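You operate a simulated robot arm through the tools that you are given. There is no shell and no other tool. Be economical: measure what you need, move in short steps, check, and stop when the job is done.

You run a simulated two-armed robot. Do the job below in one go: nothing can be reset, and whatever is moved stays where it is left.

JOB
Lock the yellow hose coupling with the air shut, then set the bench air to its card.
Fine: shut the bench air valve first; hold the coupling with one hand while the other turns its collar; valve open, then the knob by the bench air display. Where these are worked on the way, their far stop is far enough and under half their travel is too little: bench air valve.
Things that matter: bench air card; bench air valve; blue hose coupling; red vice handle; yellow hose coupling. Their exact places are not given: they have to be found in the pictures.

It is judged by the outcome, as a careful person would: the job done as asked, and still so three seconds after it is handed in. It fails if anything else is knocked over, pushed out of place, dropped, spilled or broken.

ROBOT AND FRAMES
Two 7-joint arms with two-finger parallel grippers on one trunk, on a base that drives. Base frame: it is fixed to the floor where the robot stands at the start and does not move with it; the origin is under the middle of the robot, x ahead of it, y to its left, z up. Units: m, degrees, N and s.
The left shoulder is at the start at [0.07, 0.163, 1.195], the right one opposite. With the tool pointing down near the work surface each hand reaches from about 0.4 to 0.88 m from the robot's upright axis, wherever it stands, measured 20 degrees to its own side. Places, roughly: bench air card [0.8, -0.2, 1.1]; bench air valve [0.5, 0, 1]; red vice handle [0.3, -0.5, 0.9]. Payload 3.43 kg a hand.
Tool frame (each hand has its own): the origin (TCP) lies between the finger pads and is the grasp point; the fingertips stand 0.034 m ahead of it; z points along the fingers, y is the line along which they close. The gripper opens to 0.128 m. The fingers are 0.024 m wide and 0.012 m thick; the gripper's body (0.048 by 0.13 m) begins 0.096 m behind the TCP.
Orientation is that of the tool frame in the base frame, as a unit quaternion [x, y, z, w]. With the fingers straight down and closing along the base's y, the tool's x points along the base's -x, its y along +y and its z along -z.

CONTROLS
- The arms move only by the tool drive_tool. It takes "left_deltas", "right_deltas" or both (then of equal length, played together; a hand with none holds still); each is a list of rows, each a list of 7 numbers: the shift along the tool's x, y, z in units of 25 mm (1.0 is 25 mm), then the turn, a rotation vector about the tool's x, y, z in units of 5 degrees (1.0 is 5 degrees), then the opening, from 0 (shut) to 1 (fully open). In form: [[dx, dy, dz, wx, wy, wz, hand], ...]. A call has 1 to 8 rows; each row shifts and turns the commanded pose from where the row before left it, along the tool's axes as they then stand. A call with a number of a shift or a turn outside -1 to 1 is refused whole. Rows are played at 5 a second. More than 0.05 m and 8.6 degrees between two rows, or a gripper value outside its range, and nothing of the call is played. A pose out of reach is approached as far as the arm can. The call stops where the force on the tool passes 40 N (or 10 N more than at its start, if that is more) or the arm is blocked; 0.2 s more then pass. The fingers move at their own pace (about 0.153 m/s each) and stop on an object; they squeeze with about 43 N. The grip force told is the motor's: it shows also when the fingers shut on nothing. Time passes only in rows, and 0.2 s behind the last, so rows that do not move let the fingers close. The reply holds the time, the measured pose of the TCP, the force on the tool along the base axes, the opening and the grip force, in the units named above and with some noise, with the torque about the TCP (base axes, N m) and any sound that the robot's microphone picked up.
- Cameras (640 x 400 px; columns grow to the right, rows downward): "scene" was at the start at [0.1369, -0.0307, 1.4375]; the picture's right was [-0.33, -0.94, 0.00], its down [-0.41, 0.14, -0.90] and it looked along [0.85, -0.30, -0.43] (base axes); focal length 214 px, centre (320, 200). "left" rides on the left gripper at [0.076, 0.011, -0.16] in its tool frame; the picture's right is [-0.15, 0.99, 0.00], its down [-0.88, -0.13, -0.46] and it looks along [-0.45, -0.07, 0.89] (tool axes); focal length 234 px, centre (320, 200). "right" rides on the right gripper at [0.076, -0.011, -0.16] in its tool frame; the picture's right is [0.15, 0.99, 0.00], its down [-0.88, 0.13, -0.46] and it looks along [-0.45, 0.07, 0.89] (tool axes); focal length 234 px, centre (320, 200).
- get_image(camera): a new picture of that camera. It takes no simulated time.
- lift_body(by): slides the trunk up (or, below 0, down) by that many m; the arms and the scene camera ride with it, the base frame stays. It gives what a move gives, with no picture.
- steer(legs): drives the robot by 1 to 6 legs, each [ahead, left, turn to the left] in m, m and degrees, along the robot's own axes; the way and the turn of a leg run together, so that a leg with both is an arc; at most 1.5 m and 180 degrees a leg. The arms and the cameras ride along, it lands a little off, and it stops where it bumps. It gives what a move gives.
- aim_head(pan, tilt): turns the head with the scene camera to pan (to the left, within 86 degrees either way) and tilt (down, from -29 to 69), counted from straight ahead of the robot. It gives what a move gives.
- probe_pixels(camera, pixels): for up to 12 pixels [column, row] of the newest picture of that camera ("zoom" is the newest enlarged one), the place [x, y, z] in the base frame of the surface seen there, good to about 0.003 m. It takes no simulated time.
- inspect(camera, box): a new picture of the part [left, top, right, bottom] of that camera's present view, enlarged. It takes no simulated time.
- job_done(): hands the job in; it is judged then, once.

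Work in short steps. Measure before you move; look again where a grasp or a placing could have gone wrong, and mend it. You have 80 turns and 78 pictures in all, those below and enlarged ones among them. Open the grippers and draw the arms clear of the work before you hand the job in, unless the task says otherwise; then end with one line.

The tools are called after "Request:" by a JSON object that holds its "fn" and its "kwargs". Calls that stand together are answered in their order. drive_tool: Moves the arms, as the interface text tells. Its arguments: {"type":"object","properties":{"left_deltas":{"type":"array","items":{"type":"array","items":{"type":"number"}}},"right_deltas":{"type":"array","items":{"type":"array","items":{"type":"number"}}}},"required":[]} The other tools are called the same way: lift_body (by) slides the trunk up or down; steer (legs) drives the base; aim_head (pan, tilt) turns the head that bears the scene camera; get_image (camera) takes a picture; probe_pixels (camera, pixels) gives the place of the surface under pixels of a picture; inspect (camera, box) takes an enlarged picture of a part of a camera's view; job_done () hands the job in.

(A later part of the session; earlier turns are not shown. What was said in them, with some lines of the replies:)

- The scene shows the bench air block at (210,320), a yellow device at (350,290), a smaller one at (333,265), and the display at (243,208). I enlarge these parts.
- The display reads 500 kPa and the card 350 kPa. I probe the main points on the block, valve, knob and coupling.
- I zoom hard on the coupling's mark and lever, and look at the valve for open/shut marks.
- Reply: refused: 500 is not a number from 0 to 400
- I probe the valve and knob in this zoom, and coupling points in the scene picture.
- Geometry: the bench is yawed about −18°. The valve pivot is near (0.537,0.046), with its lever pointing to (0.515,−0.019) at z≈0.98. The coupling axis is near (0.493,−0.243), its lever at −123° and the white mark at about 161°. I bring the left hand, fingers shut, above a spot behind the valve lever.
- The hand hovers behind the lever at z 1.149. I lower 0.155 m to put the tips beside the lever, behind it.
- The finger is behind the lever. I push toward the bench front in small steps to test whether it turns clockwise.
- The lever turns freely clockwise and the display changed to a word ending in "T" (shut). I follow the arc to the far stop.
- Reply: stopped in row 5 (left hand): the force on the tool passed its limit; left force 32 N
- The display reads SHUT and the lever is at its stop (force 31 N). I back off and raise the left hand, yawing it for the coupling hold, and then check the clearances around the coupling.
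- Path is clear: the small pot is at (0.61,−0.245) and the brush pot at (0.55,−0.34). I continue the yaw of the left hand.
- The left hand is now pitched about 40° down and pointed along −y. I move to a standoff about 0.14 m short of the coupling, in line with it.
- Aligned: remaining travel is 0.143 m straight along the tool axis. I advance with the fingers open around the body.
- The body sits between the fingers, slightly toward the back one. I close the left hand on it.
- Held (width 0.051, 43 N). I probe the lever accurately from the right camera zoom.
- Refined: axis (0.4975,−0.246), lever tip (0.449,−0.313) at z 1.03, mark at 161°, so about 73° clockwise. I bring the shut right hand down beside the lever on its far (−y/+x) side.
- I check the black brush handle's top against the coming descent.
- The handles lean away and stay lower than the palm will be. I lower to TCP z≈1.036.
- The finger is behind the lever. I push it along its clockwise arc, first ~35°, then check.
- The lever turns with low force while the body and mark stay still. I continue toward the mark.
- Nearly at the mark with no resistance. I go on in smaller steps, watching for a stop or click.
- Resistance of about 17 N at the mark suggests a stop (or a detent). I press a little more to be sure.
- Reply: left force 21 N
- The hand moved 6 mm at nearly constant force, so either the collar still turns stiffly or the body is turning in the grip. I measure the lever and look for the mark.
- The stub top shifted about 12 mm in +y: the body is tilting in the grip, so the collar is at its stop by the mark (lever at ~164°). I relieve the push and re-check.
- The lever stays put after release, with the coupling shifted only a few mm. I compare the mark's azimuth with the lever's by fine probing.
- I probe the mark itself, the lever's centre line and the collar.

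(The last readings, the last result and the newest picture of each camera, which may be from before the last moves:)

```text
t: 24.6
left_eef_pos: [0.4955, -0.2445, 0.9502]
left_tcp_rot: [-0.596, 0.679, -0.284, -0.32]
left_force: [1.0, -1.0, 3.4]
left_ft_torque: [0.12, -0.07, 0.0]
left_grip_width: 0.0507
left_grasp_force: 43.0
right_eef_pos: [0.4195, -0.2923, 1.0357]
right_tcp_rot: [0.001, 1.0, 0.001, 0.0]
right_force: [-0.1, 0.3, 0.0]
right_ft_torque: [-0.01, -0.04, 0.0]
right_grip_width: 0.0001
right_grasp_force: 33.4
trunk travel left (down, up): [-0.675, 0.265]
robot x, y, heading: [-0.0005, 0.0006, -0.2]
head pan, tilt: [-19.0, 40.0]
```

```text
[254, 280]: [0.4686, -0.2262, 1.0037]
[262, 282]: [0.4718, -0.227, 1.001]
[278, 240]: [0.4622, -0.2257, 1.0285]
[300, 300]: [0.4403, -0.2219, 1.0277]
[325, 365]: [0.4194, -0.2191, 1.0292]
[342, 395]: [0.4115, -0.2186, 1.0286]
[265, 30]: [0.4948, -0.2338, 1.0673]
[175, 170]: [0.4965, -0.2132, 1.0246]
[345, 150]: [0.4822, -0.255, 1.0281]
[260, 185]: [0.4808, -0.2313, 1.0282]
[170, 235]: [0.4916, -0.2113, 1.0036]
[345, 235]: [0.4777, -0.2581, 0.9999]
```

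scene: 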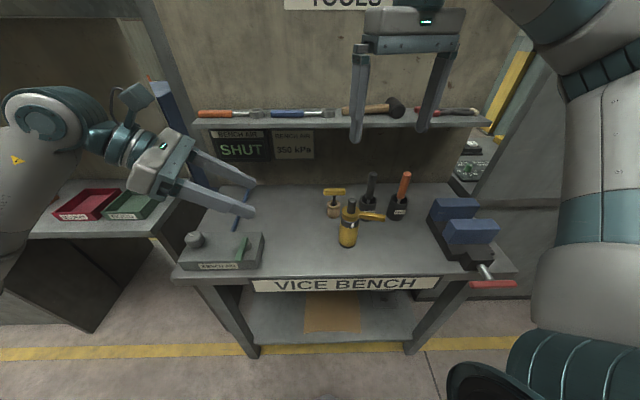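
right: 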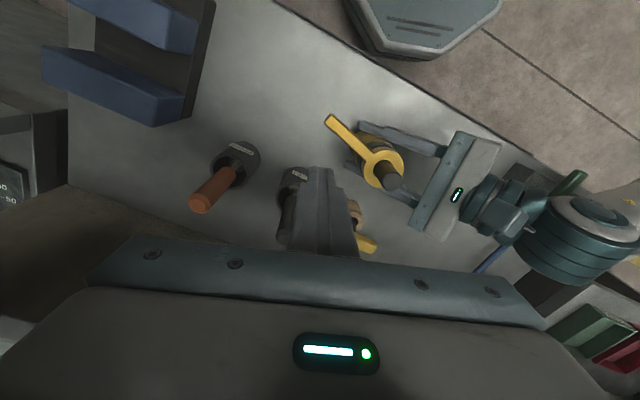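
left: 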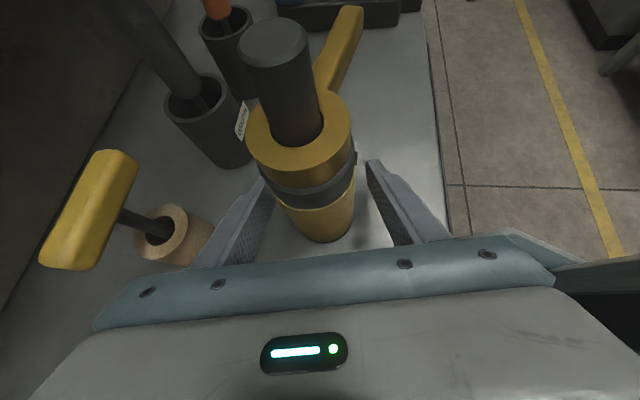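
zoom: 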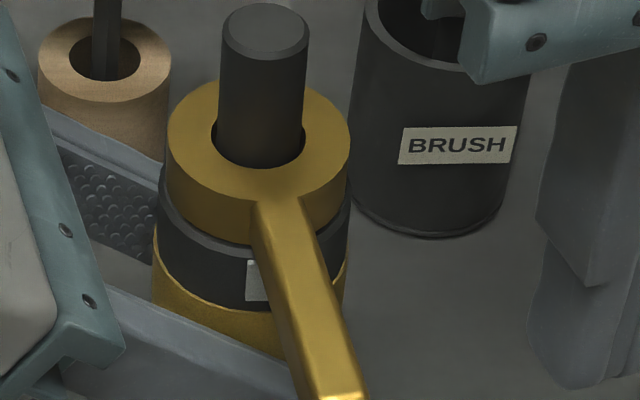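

Lever is about 170° and mark about 165°, near alignment. To be certain the collar is seated, I press once more near the lever's tip and look while pressing.

Request:
{"fn": "drive_tool", "kwargs": {"right_deltas": [[0.1, 0.8, 0, 0, 0, 0, 0], [0.1, 0.8, 0, 0, 0, 0, 0], [0, 0.2, 0, 0, 0, 0, 0], [0, 0.12, 0, 0, 0, 0, 0], [0, 0.12, 0, 0, 0, 0, 0]]}}

Request:
{"fn": "inspect", "kwargs": {"camera": "scene", "box": [335, 198, 375, 238]}}

```text
t: 25.8
left_eef_pos: [0.4948, -0.2429, 0.9504]
left_tcp_rot: [-0.596, 0.679, -0.284, -0.32]
left_force: [2.1, -0.7, 7.0]
left_ft_torque: [0.18, -0.14, -0.08]
left_grip_width: 0.051
left_grasp_force: 42.5
right_eef_pos: [0.4125, -0.2399, 1.0365]
right_tcp_rot: [0.002, 1.0, 0.001, 0.0]
right_force: [0.1, 0.6, 0.4]
right_ft_torque: [-0.01, -0.02, 0.05]
right_grip_width: 0.0
right_grasp_force: 32.8
trunk travel left (down, up): [-0.675, 0.265]
robot x, y, heading: [0.0007, -0.0016, -0.1]
head pan, tilt: [-19.0, 40.0]
```

```text
10.00 times, centred on (355, 218) of scene
```

zoom: 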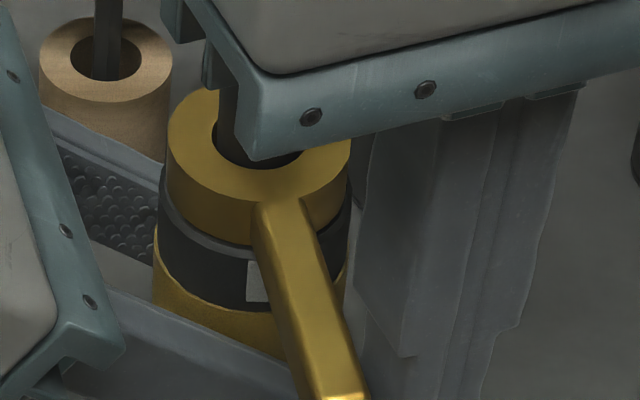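

No contact yet. I continue in 3 mm steps.

Request:
{"fn": "drive_tool", "kwargs": {"right_deltas": [[0, 0.12, 0, 0, 0, 0, 0], [0, 0.12, 0, 0, 0, 0, 0], [0, 0.12, 0, 0, 0, 0, 0]]}}

Request:
{"fn": "inspect", "kwargs": {"camera": "scene", "box": [335, 198, 375, 238]}}

```text
t: 26.6
left_eef_pos: [0.4944, -0.2425, 0.9499]
left_tcp_rot: [-0.596, 0.679, -0.283, -0.32]
left_force: [-4.8, 15.3, 8.1]
left_ft_torque: [-0.79, -0.18, -1.03]
left_grip_width: 0.0515
left_grasp_force: 42.5
right_eef_pos: [0.4119, -0.232, 1.0375]
right_tcp_rot: [0.003, 1.0, -0.001, 0.001]
right_force: [2.2, -16.7, 0.8]
right_ft_torque: [-0.4, -0.12, -0.17]
right_grip_width: 0.0
right_grasp_force: 33.3
trunk travel left (down, up): [-0.675, 0.265]
robot x, y, heading: [-0.0024, -0.0005, -0.0]
head pan, tilt: [-19.0, 40.0]
```

```text
10.00 times, centred on (355, 218) of scene
```

zoom: 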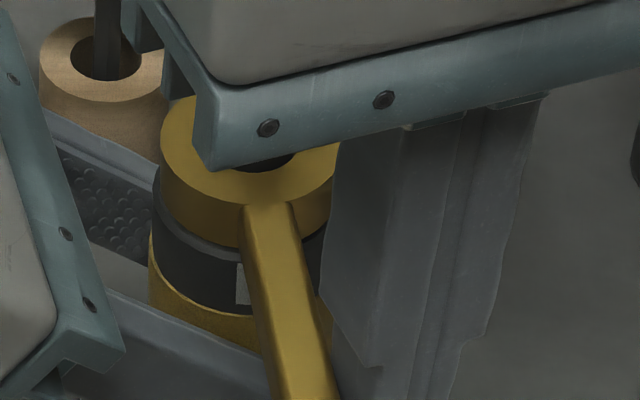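

Lever and mark move together now: the collar is hard on its stop, i.e. locked. I back the right hand off and up, away from the work.

Request:
{"fn": "drive_tool", "kwargs": {"right_deltas": [[0, -0.6, 0, 0, 0, 0, 0], [0, -0.8, 0, 0, 0, 0, 0], [0, -0.6, -1, 0, 0, 0, 0], [0, -0.5, -1, 0, 0, 0, 0], [0, -0.5, -1, 0, 0, 0, 0], [0, -0.5, -1, 0, 0, 0, 0], [0, -0.5, -1, 0, 0, 0, 0], [0, -0.5, -1, 0, 0, 0, 0]]}}

Request:
{"fn": "inspect", "kwargs": {"camera": "scene", "box": [310, 190, 390, 260]}}

Request:
{"fn": "inspect", "kwargs": {"camera": "right", "box": [240, 40, 480, 190]}}

```text
t: 28.4
left_eef_pos: [0.4957, -0.2435, 0.9508]
left_tcp_rot: [-0.597, 0.679, -0.284, -0.32]
left_force: [-1.5, 0.0, 5.1]
left_ft_torque: [0.2, 0.07, 0.04]
left_grip_width: 0.0511
left_grasp_force: 43.3
right_eef_pos: [0.4106, -0.345, 1.187]
right_tcp_rot: [0.003, 1.0, 0.001, 0.0]
right_force: [0.6, 0.7, -0.5]
right_ft_torque: [0.02, -0.01, 0.01]
right_grip_width: 0.0001
right_grasp_force: 33.0
trunk travel left (down, up): [-0.675, 0.265]
robot x, y, heading: [0.0045, -0.0036, -0.2]
head pan, tilt: [-19.0, 40.0]
```

```text
5.71 times, centred on (350, 225) of scene
```

zoom: 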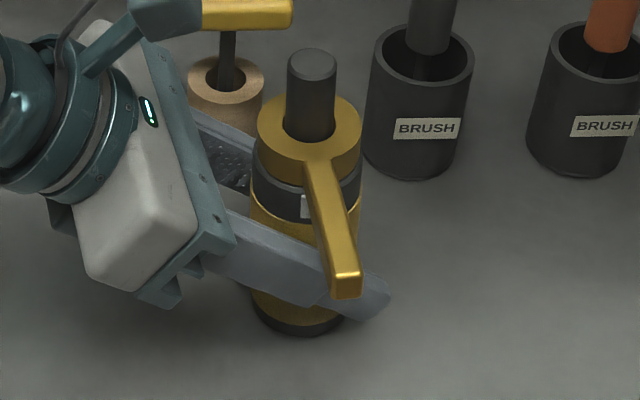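

```text
2.67 times, centred on (360, 115) of right
```

zoom: 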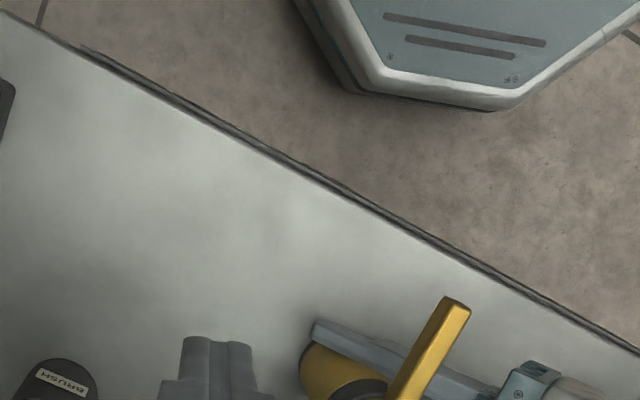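

The coupling looks upright and the lever lies over the mark. I open the left hand to its earlier width.

Request:
{"fn": "drive_tool", "kwargs": {"left_deltas": [[0, 0, 0, 0, 0, 0, 0.43], [0, 0, 0, 0, 0, 0, 0.5], [0, 0, 0, 0, 0, 0, 0.62], [0, 0, 0, 0, 0, 0, 0.62]]}}

Request:
{"fn": "inspect", "kwargs": {"camera": "scene", "box": [310, 190, 390, 260]}}

Request:
{"fn": "inspect", "kwargs": {"camera": "left", "box": [200, 0, 520, 260]}}

```text
t: 29.4
left_eef_pos: [0.4952, -0.2433, 0.9498]
left_tcp_rot: [-0.597, 0.679, -0.283, -0.319]
left_force: [0.6, -0.6, 0.8]
left_ft_torque: [0.05, 0.01, 0.01]
left_grip_width: 0.0793
left_grasp_force: 0.0
right_eef_pos: [0.4116, -0.3437, 1.1869]
right_tcp_rot: [0.003, 1.0, 0.001, 0.0]
right_force: [0.7, -0.7, 0.6]
right_ft_torque: [-0.02, 0.04, 0.03]
right_grip_width: 0.0001
right_grasp_force: 33.0
trunk travel left (down, up): [-0.675, 0.265]
robot x, y, heading: [0.0012, -0.0019, -0.1]
head pan, tilt: [-19.0, 40.0]
```

```text
5.71 times, centred on (350, 225) of scene
```

zoom: 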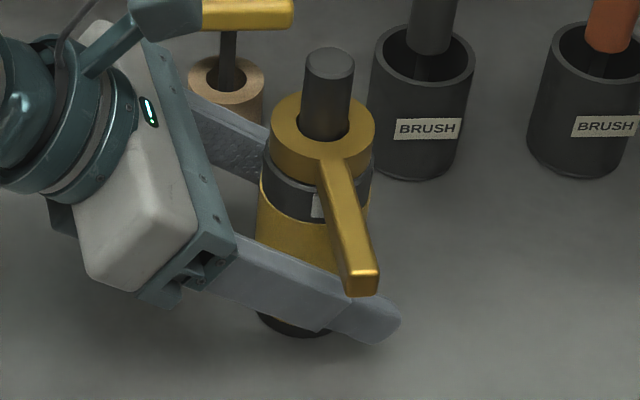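

```text
1.54 times, centred on (360, 130) of left
```

zoom: 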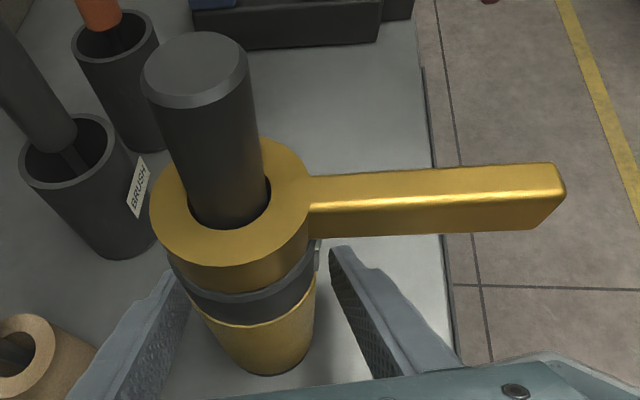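

It settled upright and is standing free with the collar still over the mark. I withdraw the left hand along its own axis.

Request:
{"fn": "drive_tool", "kwargs": {"left_deltas": [[0, 0, -1, 0, 0, 0, 0.62], [0, 0, -1, 0, 0, 0, 0.62], [0, 0, -1, 0, 0, 0, 0.62], [0, 0, -1, 0, 0, 0, 0.62], [0, 0, -1, 0, 0, 0, 0.62], [0, 0, -1, 0, 0, 0, 0.62], [0, 0, -1, 0, 0, 0, 0.3], [0, 0, -1, 0, 0, 0, 0]]}}

Request:
{"fn": "drive_tool", "kwargs": {"left_deltas": [[0.5, 0, -0.5, 0, -1, 0, 0], [0, 0, 0, 0, -1, 0, 0], [0, 0, 0, 0, -1, 0, 0], [0, 0, 0, 0, -1, 0, 0], [0, 0, 0, 0, -1, 0, 0], [0, 0, 0, 0, -1, 0, 0], [0, 0, 0, 0, -1, 0, 0], [0, 0, 0, 0, -1, 0, 0]]}}

Request:
{"fn": "drive_tool", "kwargs": {"left_deltas": [[0, 0, 0, 0, -1, 0, 0], [0, 0, 0, 0, -1, 0, 0], [0, 0, 0, 0, 0, 1, 0], [0, 0, 0, 0, 0, 1, 0], [0, 0, 0, 0, 0, 1, 0], [0, 0, 0, 0, 0, 1, 0], [0, 0, 0, 0, 0, 1, 0], [0, 0, 0, 0, 0, 1, 0]]}}

Request:
{"fn": "get_image", "kwargs": {"camera": "scene"}}

```text
t: 31.2
left_eef_pos: [0.514, -0.0896, 1.0772]
left_tcp_rot: [-0.596, 0.679, -0.283, -0.32]
left_force: [0.2, 0.5, 0.0]
left_ft_torque: [0.01, -0.02, -0.02]
left_grip_width: 0.0
left_grasp_force: 33.3
right_eef_pos: [0.4116, -0.3439, 1.1859]
right_tcp_rot: [0.003, 1.0, 0.0, 0.0]
right_force: [-0.8, 0.7, 0.2]
right_ft_torque: [-0.02, -0.02, 0.0]
right_grip_width: 0.0003
right_grasp_force: 33.1
trunk travel left (down, up): [-0.675, 0.265]
robot x, y, heading: [0.0015, -0.0015, -0.1]
head pan, tilt: [-19.0, 40.0]
```

```text
t: 33.0
left_eef_pos: [0.5135, -0.0887, 1.094]
left_tcp_rot: [-0.658, 0.747, -0.062, -0.067]
left_force: [0.1, 0.4, -0.8]
left_ft_torque: [0.01, 0.04, 0.0]
left_grip_width: 0.0003
left_grasp_force: 33.0
right_eef_pos: [0.412, -0.3456, 1.1857]
right_tcp_rot: [0.002, 1.0, 0.001, 0.001]
right_force: [0.5, 0.2, -1.8]
right_ft_torque: [0.03, -0.02, 0.01]
right_grip_width: 0.0
right_grasp_force: 32.7
trunk travel left (down, up): [-0.675, 0.265]
robot x, y, heading: [-0.0, 0.0015, -0.1]
head pan, tilt: [-19.0, 40.0]
```

```text
t: 34.8
left_eef_pos: [0.5142, -0.0891, 1.0933]
left_tcp_rot: [-0.442, 0.897, -0.006, -0.001]
left_force: [1.1, -0.2, -0.5]
left_ft_torque: [-0.01, 0.0, -0.01]
left_grip_width: 0.0
left_grasp_force: 33.0
right_eef_pos: [0.4125, -0.3443, 1.1863]
right_tcp_rot: [0.002, 1.0, 0.0, 0.0]
right_force: [-0.2, 0.2, 0.6]
right_ft_torque: [0.0, -0.04, -0.03]
right_grip_width: 0.0001
right_grasp_force: 33.1
trunk travel left (down, up): [-0.675, 0.265]
robot x, y, heading: [0.0022, -0.0029, -0.3]
head pan, tilt: [-19.0, 40.0]
```

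```text
37 pictures are left
```

scene: 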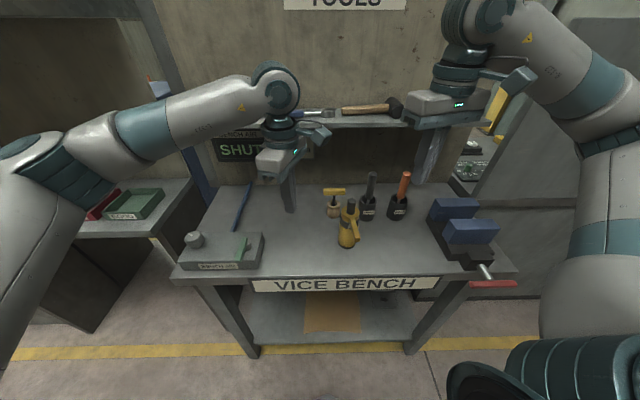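

The display still reads SHUT, and the coupling stands fine. I rotate the left hand back to neutral yaw and move it to the left side of the valve lever.

Request:
{"fn": "drive_tool", "kwargs": {"left_deltas": [[0, 0, 0, 0, 0, 1, 0], [0, 0, 0, 0, 0, 1, 0], [0, 0, 0, 0, 0, 1, 0], [0, 0, 0, 0, 0, 1, 0], [0, 0, 0, 0, 0, 1, 0], [0, 0, 0, 0, 0, 1, 0], [0, 0, 0, 0, 0, 1, 0], [0, 0, 0, 0, 0, 1, 0]]}}

Request:
{"fn": "drive_tool", "kwargs": {"left_deltas": [[0, 0, 0, 0, 0, 1, 0], [0, 0, 0, 0, 0, 1, 0], [0, 0, 0, 0, 0, 0.5, 0]]}}

Request:
{"fn": "drive_tool", "kwargs": {"left_deltas": [[0.08, 1, 0, 0, 0, 0, 0], [0.08, 1, 0, 0, 0, 0, 0], [0.08, 1, 0, 0, 0, 0, 0], [0.08, 1, 0, 0, 0, 0, 0], [0.08, 1, 0, 0, 0, 0, 0], [0.08, 1, 0, 0, 0, 0, 0], [0.08, 1, 0, 0, 0, 0, 0], [0, 0.4, 0, 0, 0, 0, 0]]}}

Request:
{"fn": "inspect", "kwargs": {"camera": "scene", "box": [160, 120, 320, 290]}}

```text
t: 36.6
left_eef_pos: [0.514, -0.0876, 1.0947]
left_tcp_rot: [-0.109, 0.994, -0.005, 0.001]
left_force: [0.0, -0.1, 0.6]
left_ft_torque: [-0.01, 0.0, -0.03]
left_grip_width: 0.0002
left_grasp_force: 32.7
right_eef_pos: [0.4118, -0.3444, 1.1852]
right_tcp_rot: [0.003, 1.0, 0.0, 0.0]
right_force: [0.3, -0.5, -0.1]
right_ft_torque: [0.03, 0.01, -0.01]
right_grip_width: 0.0003
right_grasp_force: 32.5
trunk travel left (down, up): [-0.675, 0.265]
robot x, y, heading: [0.0027, 0.0, -0.2]
head pan, tilt: [-19.0, 40.0]
```

```text
t: 37.4
left_eef_pos: [0.5133, -0.0891, 1.0948]
left_tcp_rot: [-0.001, 1.0, -0.006, 0.001]
left_force: [-0.6, 0.1, -1.0]
left_ft_torque: [0.01, -0.02, 0.02]
left_grip_width: 0.0
left_grasp_force: 33.1
right_eef_pos: [0.4117, -0.3445, 1.1859]
right_tcp_rot: [0.002, 1.0, 0.0, 0.0]
right_force: [0.8, 0.1, -0.6]
right_ft_torque: [0.02, 0.01, 0.01]
right_grip_width: 0.0
right_grasp_force: 32.7
trunk travel left (down, up): [-0.675, 0.265]
robot x, y, heading: [-0.002, -0.0007, -0.1]
head pan, tilt: [-19.0, 40.0]
```

```text
t: 39.2
left_eef_pos: [0.4985, 0.0966, 1.0921]
left_tcp_rot: [-0.002, 1.0, -0.005, 0.001]
left_force: [-0.2, -0.8, -0.3]
left_ft_torque: [0.01, -0.02, -0.03]
left_grip_width: 0.0002
left_grasp_force: 32.7
right_eef_pos: [0.4119, -0.3441, 1.1857]
right_tcp_rot: [0.003, 1.0, -0.001, 0.0]
right_force: [0.1, 0.3, -0.1]
right_ft_torque: [-0.02, 0.01, -0.02]
right_grip_width: 0.0
right_grasp_force: 32.3
trunk travel left (down, up): [-0.675, 0.265]
robot x, y, heading: [-0.0006, 0.0005, -0.4]
head pan, tilt: [-19.0, 40.0]
```

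```text
2.35 times, centred on (240, 205) of scene
```

zoom: 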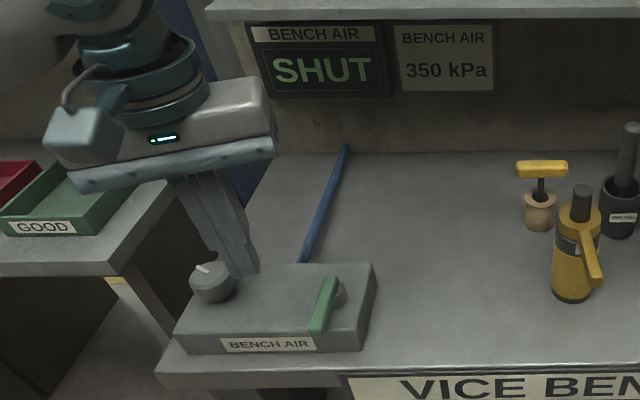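

I lower the shut fingers on the left side of the lever and then sweep it counter-clockwise back toward open.

Request:
{"fn": "drive_tool", "kwargs": {"left_deltas": [[0, 0, 1, 0, 0, 0, 0], [0, 0, 1, 0, 0, 0, 0], [0, 0, 1, 0, 0, 0, 0], [0, 0, 0.9, 0, 0, 0, 0]]}}

Request:
{"fn": "drive_tool", "kwargs": {"left_deltas": [[0.16, -0.5, 0, 0, 0, 0, 0], [0.23, -0.39, 0, 0, 0, 0, 0], [0.23, -0.39, 0, 0, 0, 0, 0], [0.06, -0.43, 0, 0, 0, 0, 0], [0.06, -0.43, 0, 0, 0, 0, 0], [-0.12, -0.44, 0, 0, 0, 0, 0], [-0.12, -0.44, 0, 0, 0, 0, 0]]}}

Request:
{"fn": "inspect", "kwargs": {"camera": "scene", "box": [160, 120, 320, 290]}}

```text
t: 40.2
left_eef_pos: [0.4994, 0.096, 0.9945]
left_tcp_rot: [-0.002, 1.0, -0.006, 0.001]
left_force: [-0.7, -0.4, -0.7]
left_ft_torque: [0.0, 0.0, 0.0]
left_grip_width: 0.0
left_grasp_force: 33.1
right_eef_pos: [0.4121, -0.3435, 1.1853]
right_tcp_rot: [0.003, 1.0, 0.0, 0.0]
right_force: [0.0, -0.4, 0.5]
right_ft_torque: [0.0, 0.02, 0.01]
right_grip_width: 0.0001
right_grasp_force: 33.2
trunk travel left (down, up): [-0.675, 0.265]
robot x, y, heading: [0.0019, 0.0002, -0.2]
head pan, tilt: [-19.0, 40.0]
```

```text
t: 41.8
left_eef_pos: [0.4868, 0.0187, 0.9963]
left_tcp_rot: [-0.002, 1.0, -0.007, 0.001]
left_force: [-0.4, -0.1, -0.4]
left_ft_torque: [0.02, 0.0, 0.0]
left_grip_width: 0.0002
left_grasp_force: 33.0
right_eef_pos: [0.4125, -0.3442, 1.1858]
right_tcp_rot: [0.003, 1.0, 0.002, 0.0]
right_force: [-0.2, 0.4, -0.4]
right_ft_torque: [0.02, 0.0, 0.02]
right_grip_width: 0.0
right_grasp_force: 33.0
trunk travel left (down, up): [-0.675, 0.265]
robot x, y, heading: [0.0005, -0.0039, -0.0]
head pan, tilt: [-19.0, 40.0]
```

```text
2.35 times, centred on (240, 205) of scene
```

zoom: 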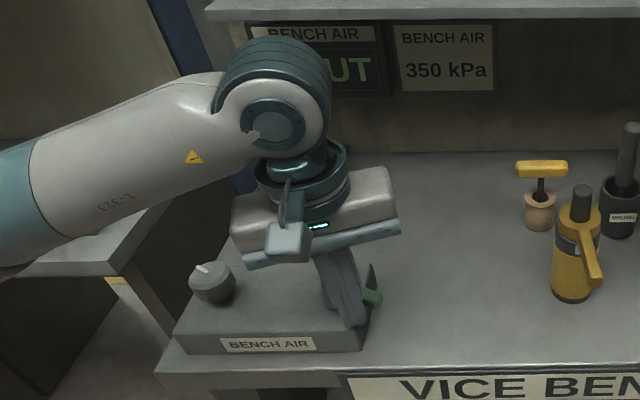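

The lever is about two thirds over. I push on to the far stop.

Request:
{"fn": "drive_tool", "kwargs": {"left_deltas": [[-0.26, -0.32, 0, 0, 0, 0, 0], [-0.26, -0.32, 0, 0, 0, 0, 0], [-0.25, -0.12, 0, 0, 0, 0, 0], [-0.2, -0.06, 0, 0, 0, 0, 0], [-0.2, -0.06, 0, 0, 0, 0, 0]]}}

Request:
{"fn": "inspect", "kwargs": {"camera": "scene", "box": [160, 120, 320, 290]}}

```text
t: 42.8
left_eef_pos: [0.5022, 0.0024, 0.9958]
left_tcp_rot: [0.002, 1.0, -0.003, -0.005]
left_force: [-22.6, 10.6, 10.4]
left_ft_torque: [0.06, 0.24, -0.1]
left_grip_width: 0.0003
left_grasp_force: 32.7
right_eef_pos: [0.4085, -0.3428, 1.1884]
right_tcp_rot: [0.002, 1.0, 0.0, 0.002]
right_force: [1.1, -0.7, -0.9]
right_ft_torque: [0.03, 0.07, 0.04]
right_grip_width: 0.0001
right_grasp_force: 33.0
trunk travel left (down, up): [-0.675, 0.265]
robot x, y, heading: [-0.0041, -0.0028, 0.0]
head pan, tilt: [-19.0, 40.0]
stopped in row 5 (left hand): the force on the tool passed its limit (the readings are from after the stop); the commanded pose is now the measured one
```

```text
2.35 times, centred on (240, 205) of scene
```

zoom: 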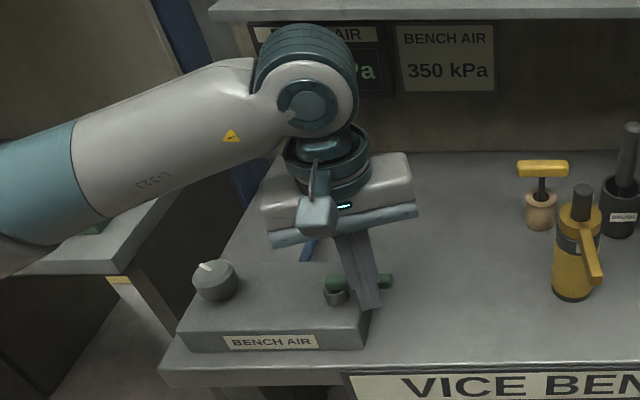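

The valve is at its open stop and the display shows a kPa figure again. I back off, rise and go above the knob with the hand half open.

Request:
{"fn": "drive_tool", "kwargs": {"left_deltas": [[0.6, 0, 0, 0, 0, 0, 0], [0, 0, -1, 0, 0, 0, 0], [0, 0, -1, 0, 0, 0, 0], [0, 0, -1, 0, 0, 0, 0.3], [-0.5, 1, -1, 0, 0, 0, 0.6], [-0.9, 1, 0, 0, 0, 0, 0.6], [-0.9, 1, 0, 0, 0, 0, 0.6], [-0.9, 1, 0, 0, 0, 0, 0.6]]}}

Request:
{"fn": "drive_tool", "kwargs": {"left_deltas": [[-0.4, 1, 0, 0, 0, 0, 0.6], [-0.35, 1, 0, 0, 0, 0, 0.6], [0, 0.38, 0, 0, 0, 0, 0.6]]}}

Request:
{"fn": "get_image", "kwargs": {"camera": "scene"}}

Request:
{"fn": "get_image", "kwargs": {"camera": "left"}}

```text
t: 44.6
left_eef_pos: [0.5721, 0.1018, 1.0934]
left_tcp_rot: [0.001, 1.0, -0.004, -0.004]
left_force: [0.6, 0.1, 0.1]
left_ft_torque: [-0.01, 0.0, -0.01]
left_grip_width: 0.0765
left_grasp_force: 0.1
right_eef_pos: [0.4108, -0.3433, 1.1859]
right_tcp_rot: [0.002, 1.0, -0.001, 0.0]
right_force: [0.5, 0.3, -0.6]
right_ft_torque: [-0.02, -0.01, -0.01]
right_grip_width: 0.0
right_grasp_force: 32.7
trunk travel left (down, up): [-0.675, 0.265]
robot x, y, heading: [-0.0023, 0.0019, -0.0]
head pan, tilt: [-19.0, 40.0]
```

```text
t: 45.4
left_eef_pos: [0.5921, 0.1609, 1.0916]
left_tcp_rot: [0.002, 1.0, -0.003, -0.004]
left_force: [0.0, -0.3, 0.7]
left_ft_torque: [-0.01, -0.01, 0.0]
left_grip_width: 0.077
left_grasp_force: 0.0
right_eef_pos: [0.4107, -0.3432, 1.1856]
right_tcp_rot: [0.002, 1.0, 0.001, 0.0]
right_force: [0.2, 0.0, -0.2]
right_ft_torque: [0.0, 0.02, -0.02]
right_grip_width: 0.0
right_grasp_force: 32.5
trunk travel left (down, up): [-0.675, 0.265]
robot x, y, heading: [-0.0028, -0.0011, -0.1]
head pan, tilt: [-19.0, 40.0]
```

```text
33 pictures are left
```

scene: 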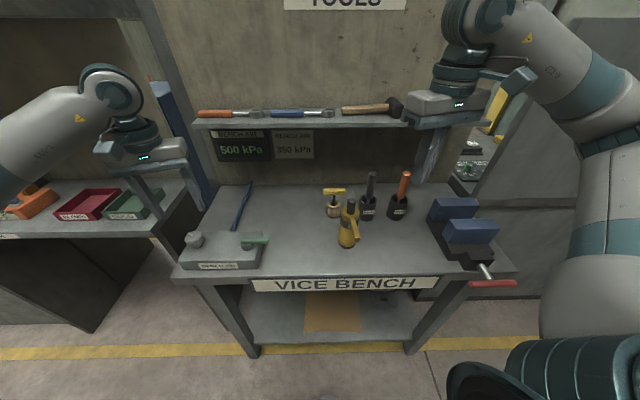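

```text
32 pictures are left
```

left: 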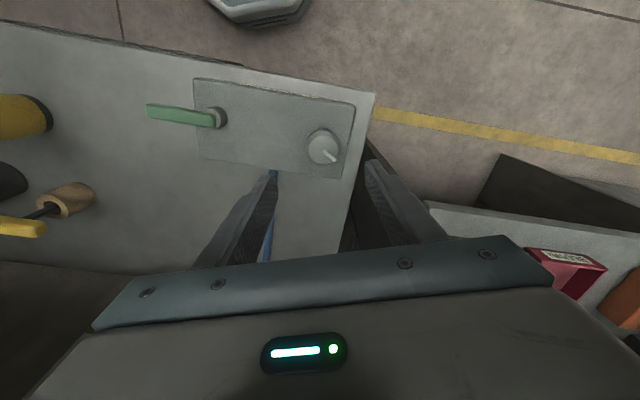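

Display again 500 kPa. I locate the knob precisely in the left picture.

Request:
{"fn": "probe_pixels", "kwargs": {"camera": "left", "pixels": [[309, 143], [336, 143], [322, 133], [322, 163], [322, 147], [328, 155], [334, 162], [340, 150]]}}

```text
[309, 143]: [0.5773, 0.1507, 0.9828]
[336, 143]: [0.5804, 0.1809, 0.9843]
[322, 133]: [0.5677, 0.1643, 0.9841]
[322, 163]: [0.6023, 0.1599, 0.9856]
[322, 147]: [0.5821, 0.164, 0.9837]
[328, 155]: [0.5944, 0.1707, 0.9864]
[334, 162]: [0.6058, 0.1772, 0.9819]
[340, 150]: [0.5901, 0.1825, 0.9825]
```

Knob centre (0.586,0.164), radius ~0.019, top z 0.984, pointer at ~40°. I lower around it and close.

Request:
{"fn": "drive_tool", "kwargs": {"left_deltas": [[0.24, 0.12, 1, 0, 0, 0, 0.6], [0, 0, 1, 0, 0, 0, 0.6], [0, 0, 1, 0, 0, 0, 0.6], [0, 0, 1, 0, 0, 0, 0.6], [0, 0, 0.25, 0, 0, 0, 0.6], [0, 0, 0, 0, 0, 0, 0.4], [0, 0, 0, 0, 0, 0, 0.2], [0, 0, 0, 0, 0, 0, 0.2]]}}

Request:
{"fn": "get_image", "kwargs": {"camera": "scene"}}

```text
t: 47.2
left_eef_pos: [0.584, 0.164, 0.986]
left_tcp_rot: [0.001, 1.0, -0.003, -0.004]
left_force: [-0.2, 3.8, -1.6]
left_ft_torque: [1.08, -0.73, 0.04]
left_grip_width: 0.0418
left_grasp_force: 45.4
right_eef_pos: [0.4116, -0.3431, 1.1865]
right_tcp_rot: [0.002, 1.0, 0.0, 0.001]
right_force: [0.0, 0.4, -0.8]
right_ft_torque: [0.0, 0.01, 0.0]
right_grip_width: 0.0
right_grasp_force: 33.2
trunk travel left (down, up): [-0.675, 0.265]
robot x, y, heading: [-0.0008, 0.0002, -0.3]
head pan, tilt: [-19.0, 40.0]
```

```text
31 pictures are left
```

scene: 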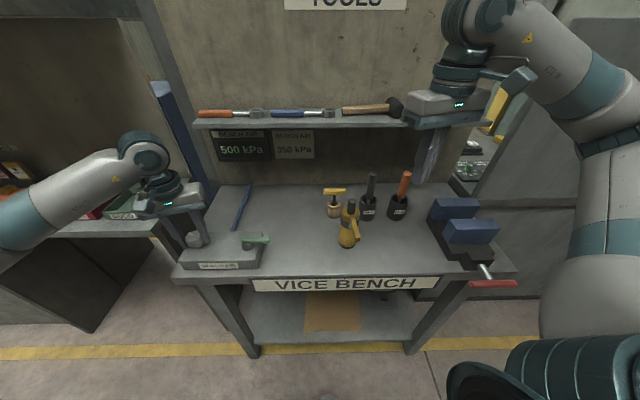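

Knob gripped and the display is in view. I turn 10° counter-clockwise (tool −z) and read the display.

Request:
{"fn": "drive_tool", "kwargs": {"left_deltas": [[0, 0, 0, 0, 0, -1, 0.2], [0, 0, 0, 0, 0, -1, 0.2]]}}

Request:
{"fn": "inspect", "kwargs": {"camera": "scene", "box": [170, 120, 330, 270]}}

```text
t: 47.8
left_eef_pos: [0.5855, 0.1639, 0.9863]
left_tcp_rot: [-0.086, 0.996, -0.002, -0.004]
left_force: [0.2, 3.3, -1.3]
left_ft_torque: [0.6, -0.89, 0.01]
left_grip_width: 0.0418
left_grasp_force: 44.5
right_eef_pos: [0.4106, -0.3435, 1.1859]
right_tcp_rot: [0.001, 1.0, 0.0, 0.0]
right_force: [-0.5, -0.4, -0.4]
right_ft_torque: [0.01, 0.02, -0.02]
right_grip_width: 0.0
right_grasp_force: 32.8
trunk travel left (down, up): [-0.675, 0.265]
robot x, y, heading: [-0.0005, 0.004, -0.0]
head pan, tilt: [-19.0, 40.0]
```

```text
2.67 times, centred on (250, 195) of scene
```

zoom: 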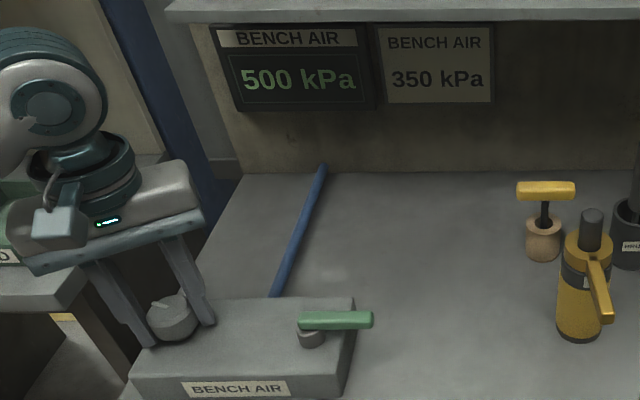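

Still 500; the knob may move in coarse steps. I turn another 15° and look again.

Request:
{"fn": "drive_tool", "kwargs": {"left_deltas": [[0, 0, 0, 0, 0, -1, 0.2], [0, 0, 0, 0, 0, -1, 0.2], [0, 0, 0, 0, 0, -1, 0.2]]}}

Request:
{"fn": "inspect", "kwargs": {"camera": "scene", "box": [170, 120, 330, 270]}}

```text
t: 48.6
left_eef_pos: [0.5839, 0.1633, 0.9857]
left_tcp_rot: [-0.216, 0.976, -0.001, -0.005]
left_force: [-0.2, 1.0, -1.8]
left_ft_torque: [0.09, -0.58, -0.02]
left_grip_width: 0.0417
left_grasp_force: 45.0
right_eef_pos: [0.4121, -0.3441, 1.1867]
right_tcp_rot: [0.001, 1.0, 0.0, 0.0]
right_force: [0.7, -0.7, 0.3]
right_ft_torque: [0.05, 0.01, -0.01]
right_grip_width: 0.0001
right_grasp_force: 33.0
trunk travel left (down, up): [-0.675, 0.265]
robot x, y, heading: [-0.0022, 0.001, 0.1]
head pan, tilt: [-19.0, 40.0]
```

```text
2.67 times, centred on (250, 195) of scene
```

zoom: 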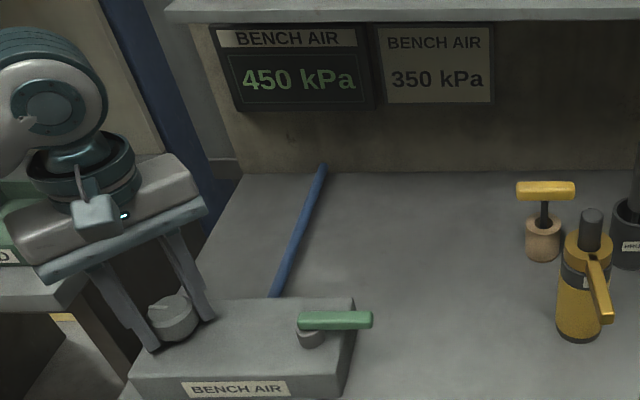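

Now 450: counter-clockwise lowers it in 50s. I continue 20°.

Request:
{"fn": "drive_tool", "kwargs": {"left_deltas": [[0, 0, 0, 0, 0, -1, 0.2], [0, 0, 0, 0, 0, -1, 0.2], [0, 0, 0, 0, 0, -1, 0.2], [0, 0, 0, 0, 0, -1, 0.2]]}}

Request:
{"fn": "inspect", "kwargs": {"camera": "scene", "box": [170, 120, 330, 270]}}

```text
t: 49.6
left_eef_pos: [0.5846, 0.1626, 0.9858]
left_tcp_rot: [-0.382, 0.924, -0.002, -0.005]
left_force: [2.6, -2.8, -1.0]
left_ft_torque: [-0.86, -0.2, 0.01]
left_grip_width: 0.0415
left_grasp_force: 45.6
right_eef_pos: [0.4116, -0.3443, 1.187]
right_tcp_rot: [0.002, 1.0, 0.0, 0.0]
right_force: [-0.3, -0.4, -0.5]
right_ft_torque: [-0.04, 0.02, -0.02]
right_grip_width: 0.0
right_grasp_force: 33.2
trunk travel left (down, up): [-0.675, 0.265]
robot x, y, heading: [0.0018, -0.0005, 0.1]
head pan, tilt: [-19.0, 40.0]
```

```text
2.67 times, centred on (250, 195) of scene
```

zoom: 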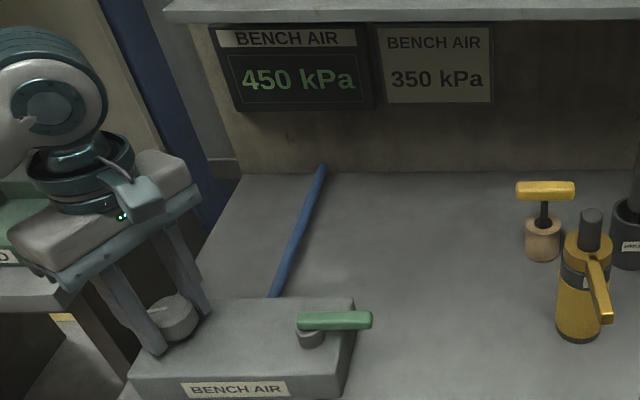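

Still 450 at 45°, so a step is around 30°. I continue 15° to 60°.

Request:
{"fn": "drive_tool", "kwargs": {"left_deltas": [[0, 0, 0, 0, 0, -1, 0.2], [0, 0, 0, 0, 0, -1, 0.2], [0, 0, 0, 0, 0, -1, 0.2]]}}

Request:
{"fn": "inspect", "kwargs": {"camera": "scene", "box": [170, 120, 330, 270]}}

```text
t: 50.4
left_eef_pos: [0.5858, 0.1622, 0.9858]
left_tcp_rot: [-0.499, 0.866, -0.001, -0.005]
left_force: [5.3, -5.1, 3.2]
left_ft_torque: [-1.59, -0.07, -0.02]
left_grip_width: 0.0417
left_grasp_force: 44.7
right_eef_pos: [0.4121, -0.3444, 1.1852]
right_tcp_rot: [0.002, 1.0, 0.001, 0.0]
right_force: [0.6, -0.3, 0.5]
right_ft_torque: [0.03, 0.0, -0.02]
right_grip_width: 0.0
right_grasp_force: 32.3
trunk travel left (down, up): [-0.675, 0.265]
robot x, y, heading: [0.0011, -0.0023, 0.1]
head pan, tilt: [-19.0, 40.0]
```

```text
2.67 times, centred on (250, 195) of scene
```

zoom: 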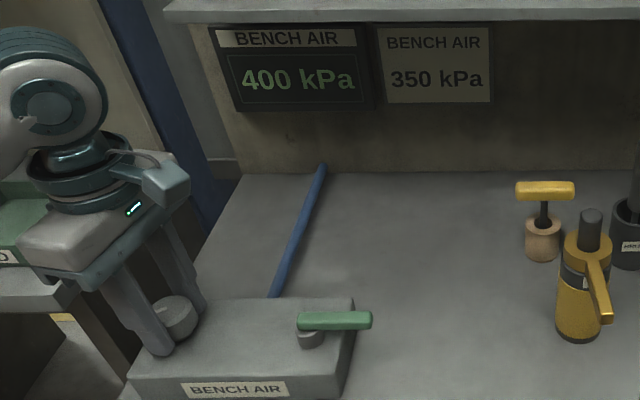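

400 at 60°. I turn 20° more and read.

Request:
{"fn": "drive_tool", "kwargs": {"left_deltas": [[0, 0, 0, 0, 0, -1, 0.2], [0, 0, 0, 0, 0, -1, 0.2], [0, 0, 0, 0, 0, -1, 0.2], [0, 0, 0, 0, 0, -1, 0.2]]}}

Request:
{"fn": "inspect", "kwargs": {"camera": "scene", "box": [170, 120, 330, 270]}}

```text
t: 51.4
left_eef_pos: [0.5857, 0.1611, 0.9858]
left_tcp_rot: [-0.642, 0.766, 0.0, -0.004]
left_force: [12.4, -7.1, 7.9]
left_ft_torque: [-1.44, -0.92, -0.05]
left_grip_width: 0.0416
left_grasp_force: 44.7
right_eef_pos: [0.4123, -0.3443, 1.185]
right_tcp_rot: [0.002, 1.0, 0.001, 0.001]
right_force: [0.6, 0.7, -0.2]
right_ft_torque: [0.0, -0.01, 0.04]
right_grip_width: 0.0002
right_grasp_force: 32.9
trunk travel left (down, up): [-0.675, 0.265]
robot x, y, heading: [-0.0022, -0.0002, -0.0]
head pan, tilt: [-19.0, 40.0]
```

```text
2.67 times, centred on (250, 195) of scene
```

zoom: 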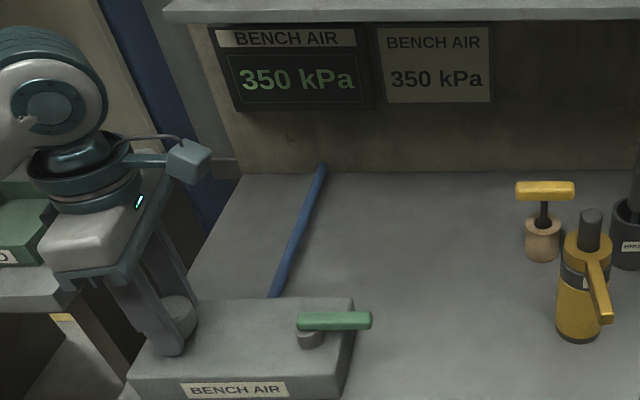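

The display reads 350 kPa, matching the card. I turn 10° more to sit mid-step, then release and rise.

Request:
{"fn": "drive_tool", "kwargs": {"left_deltas": [[0, 0, 0, 0, 0, -1, 0.2], [0, 0, 0, 0, 0, -1, 0.2], [0, 0, 0, 0, 0, 0, 0.45], [0, 0, 0, 0, 0, 0, 0.6], [0, 0, -0.5, 0, 0, 0, 0.6], [0, 0, -1, 0, 0, 0, 0.6], [0, 0, -1, 0, 0, 0, 0.6], [0, 0, -1, 0, 0, 0, 0.6]]}}

Request:
{"fn": "get_image", "kwargs": {"camera": "scene"}}

Request:
{"fn": "inspect", "kwargs": {"camera": "scene", "box": [170, 120, 330, 270]}}

```text
t: 53.2
left_eef_pos: [0.5852, 0.1626, 1.0737]
left_tcp_rot: [-0.706, 0.708, 0.001, -0.004]
left_force: [0.7, 0.2, -0.3]
left_ft_torque: [0.01, 0.03, 0.02]
left_grip_width: 0.077
left_grasp_force: 0.2
right_eef_pos: [0.4113, -0.344, 1.1864]
right_tcp_rot: [0.001, 1.0, 0.001, 0.001]
right_force: [-1.1, 0.3, -0.1]
right_ft_torque: [0.0, -0.03, 0.04]
right_grip_width: 0.0
right_grasp_force: 33.0
trunk travel left (down, up): [-0.675, 0.265]
robot x, y, heading: [-0.0022, 0.0006, 0.0]
head pan, tilt: [-19.0, 40.0]
```

```text
25 pictures are left
```

scene: 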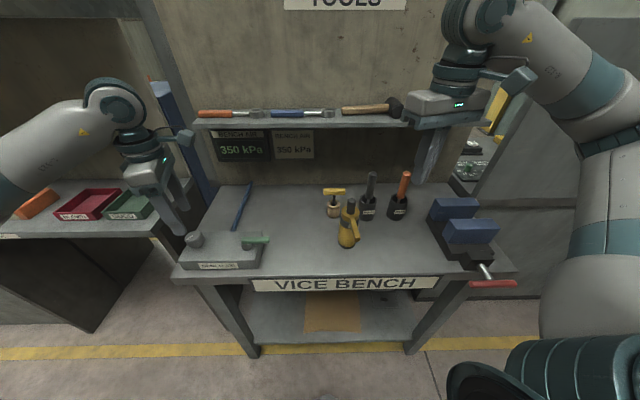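

```text
2.67 times, centred on (250, 195) of scene
```

zoom: 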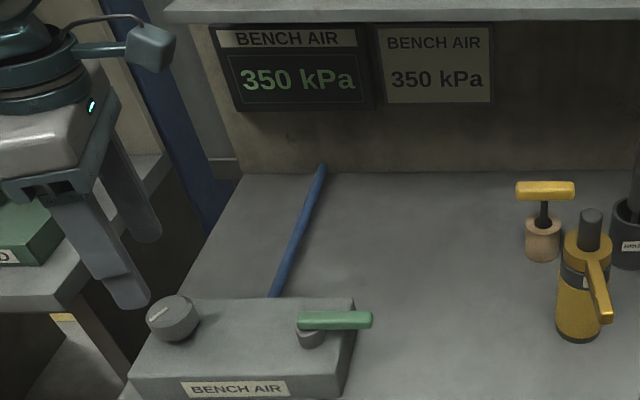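

350 kPa holds after release. I raise both hands, open them, and take a final close look at the coupling.

Request:
{"fn": "drive_tool", "kwargs": {"left_deltas": [[0, 0, -1, 0, 0, 0, 1], [0, 0, -1, 0, 0, 0, 1], [0, 0, -1, 0, 0, 0, 1], [0, 0, -1, 0, 0, 0, 1], [0, 0, -1, 0, 0, 0, 1]], "right_deltas": [[0, 0, -1, 0, 0, 0, 0], [0, 0, -1, 0, 0, 0, 0.3], [0, 0, -1, 0, 0, 0, 1], [0, 0, -1, 0, 0, 0, 1], [0, 0, -1, 0, 0, 0, 1]]}}

Request:
{"fn": "inspect", "kwargs": {"camera": "scene", "box": [330, 195, 380, 255]}}

Request:
{"fn": "inspect", "kwargs": {"camera": "right", "box": [240, 80, 480, 230]}}

```text
t: 54.4
left_eef_pos: [0.5854, 0.1641, 1.1994]
left_tcp_rot: [0.707, -0.707, 0.0, 0.004]
left_force: [-0.2, -0.2, -0.3]
left_ft_torque: [-0.03, -0.02, 0.01]
left_grip_width: 0.1279
left_grasp_force: 0.0
right_eef_pos: [0.4103, -0.3434, 1.3112]
right_tcp_rot: [0.002, 1.0, 0.0, 0.001]
right_force: [0.1, 0.2, 0.5]
right_ft_torque: [-0.01, -0.01, -0.01]
right_grip_width: 0.1281
right_grasp_force: 0.0
trunk travel left (down, up): [-0.675, 0.265]
robot x, y, heading: [0.0021, -0.0013, -0.2]
head pan, tilt: [-19.0, 40.0]
```

```text
6.67 times, centred on (355, 225) of scene
```

zoom: 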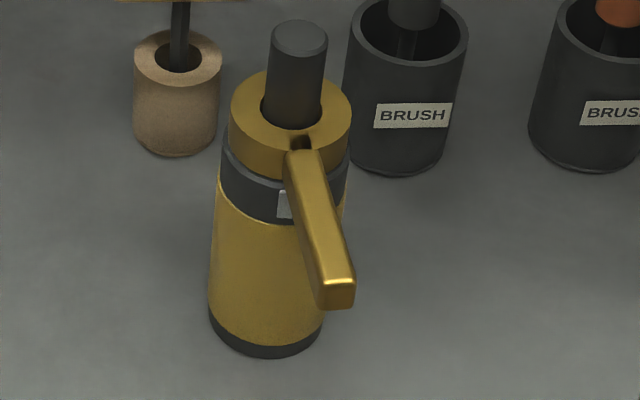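

```text
2.67 times, centred on (360, 155) of right
```

zoom: 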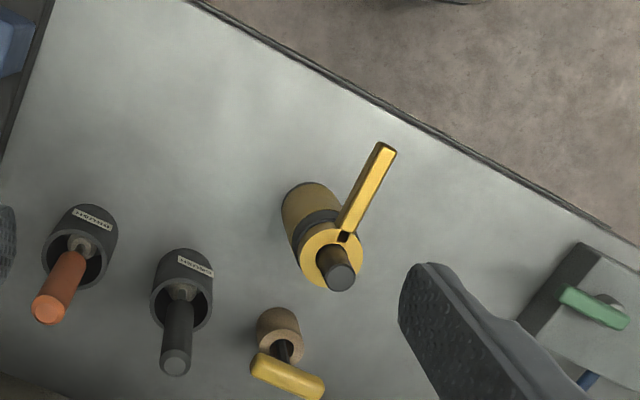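

A dark spot shows at the lever's root; I enlarge it and measure lever and mark again.

Request:
{"fn": "inspect", "kwargs": {"camera": "scene", "box": [335, 198, 375, 238]}}

Request:
{"fn": "probe_pixels", "kwargs": {"camera": "zoom", "pixels": [[287, 290], [295, 270], [310, 240], [330, 290], [350, 350], [290, 40], [285, 205], [200, 160], [365, 150], [195, 240], [360, 240]]}}

```text
10.00 times, centred on (355, 218) of scene
```

zoom: 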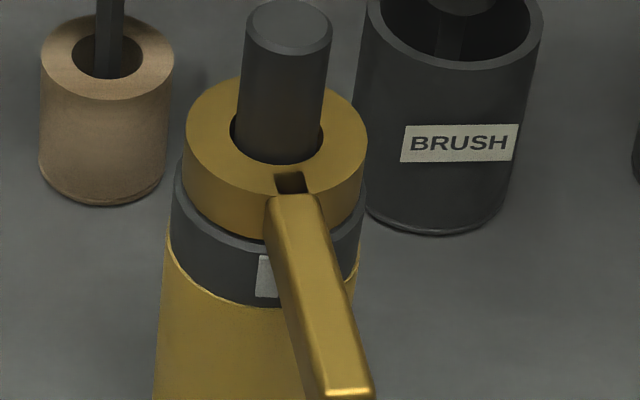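

```text
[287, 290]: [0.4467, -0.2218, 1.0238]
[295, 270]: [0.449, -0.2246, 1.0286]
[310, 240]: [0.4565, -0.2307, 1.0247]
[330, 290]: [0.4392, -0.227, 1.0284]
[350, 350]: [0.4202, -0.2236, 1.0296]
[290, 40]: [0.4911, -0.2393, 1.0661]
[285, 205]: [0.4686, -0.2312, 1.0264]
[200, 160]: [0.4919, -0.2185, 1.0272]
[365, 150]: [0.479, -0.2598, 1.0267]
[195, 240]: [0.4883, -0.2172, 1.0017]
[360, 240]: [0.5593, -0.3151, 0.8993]
```

A dark slot appears on the collar by the lever. I look closer with the right camera to judge the collar's state and measure mark and lever.

Request:
{"fn": "inspect", "kwargs": {"camera": "right", "box": [330, 120, 410, 190]}}

Request:
{"fn": "inspect", "kwargs": {"camera": "scene", "box": [345, 208, 370, 233]}}

Request:
{"fn": "probe_pixels", "kwargs": {"camera": "zoom", "pixels": [[200, 280], [190, 290], [220, 310], [260, 140], [255, 155], [300, 250], [320, 350]]}}

```text
5.71 times, centred on (370, 155) of right
```

zoom: 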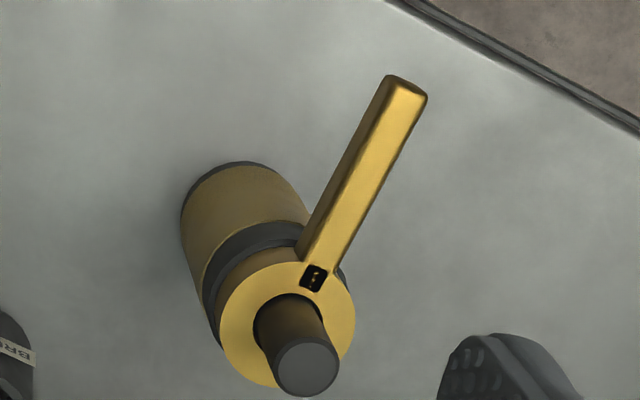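

```text
16.00 times, centred on (358, 220) of scene
```

zoom: 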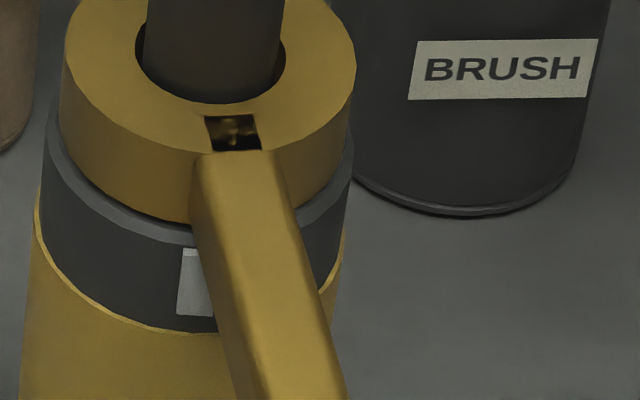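

```text
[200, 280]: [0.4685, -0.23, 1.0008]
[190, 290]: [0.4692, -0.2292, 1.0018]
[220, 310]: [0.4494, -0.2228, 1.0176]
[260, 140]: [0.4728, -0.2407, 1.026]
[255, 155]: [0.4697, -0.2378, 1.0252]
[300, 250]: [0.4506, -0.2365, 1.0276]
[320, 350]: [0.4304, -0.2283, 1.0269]
```

The dark patch may just be a reflection of the right gripper hanging overhead (it was also faintly there at the start). I draw the right hand aside and check.

Request:
{"fn": "drive_tool", "kwargs": {"right_deltas": [[0.5, -1, -0.3, 0, 0, 0, 1], [0.5, -1, -0.3, 0, 0, 0, 1], [0.5, -1, 0, 0, 0, 0, 1], [0.5, -1, 0, 0, 0, 0, 1], [0.5, -0.5, 0, 0, 0, 0, 1]]}}

Request:
{"fn": "inspect", "kwargs": {"camera": "scene", "box": [335, 198, 375, 238]}}

Request:
{"fn": "get_image", "kwargs": {"camera": "scene"}}

```text
t: 55.6
left_eef_pos: [0.5866, 0.1648, 1.1991]
left_tcp_rot: [-0.707, 0.707, 0.002, -0.004]
left_force: [-0.1, 0.4, -0.7]
left_ft_torque: [-0.02, 0.0, 0.01]
left_grip_width: 0.1281
left_grasp_force: 0.0
right_eef_pos: [0.3645, -0.4424, 1.316]
right_tcp_rot: [0.002, 1.0, 0.001, 0.0]
right_force: [-0.2, 1.0, 0.5]
right_ft_torque: [0.04, 0.04, 0.01]
right_grip_width: 0.128
right_grasp_force: 0.1
right hand out of reach, approached as far as the arm can: row 4, 5
trunk travel left (down, up): [-0.675, 0.265]
robot x, y, heading: [-0.0006, -0.0029, 0.0]
head pan, tilt: [-19.0, 40.0]
```

```text
10.00 times, centred on (355, 218) of scene
```

zoom: 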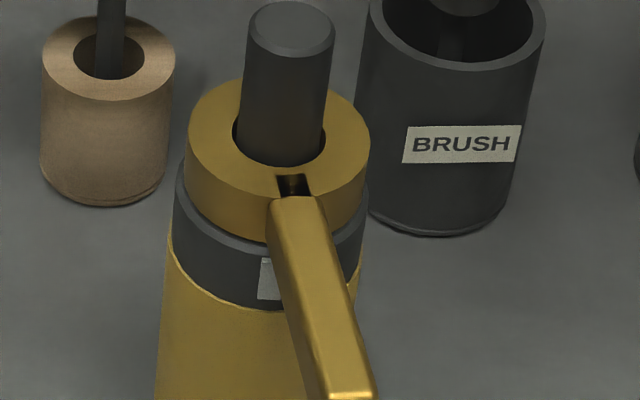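

```text
17 pictures are left
```

scene: 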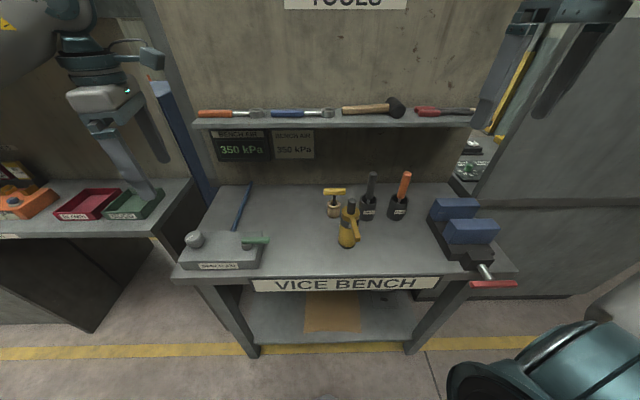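

The patch changes with the surroundings, so it is only a reflection on the lever's polished root. The coupling stands with its collar at the stop by the mark, the valve is open, the display reads 350 kPa like the card, and both hands are clear and open. I hand it in.

Request:
{"fn": "job_done", "kwargs": {}}

```text
The job is handed in.
```

I locked the yellow coupling with the air shut, then opened the bench air and set it to 350 kPa, matching its card. There was no click: I judged the coupling locked because the collar came up hard against a stop with its lever beside the mark. By my measurements the lever sat a few degrees short of being centred on the mark. The last push also shifted the coupling a few millimetres in the grip, and it settled upright when released.
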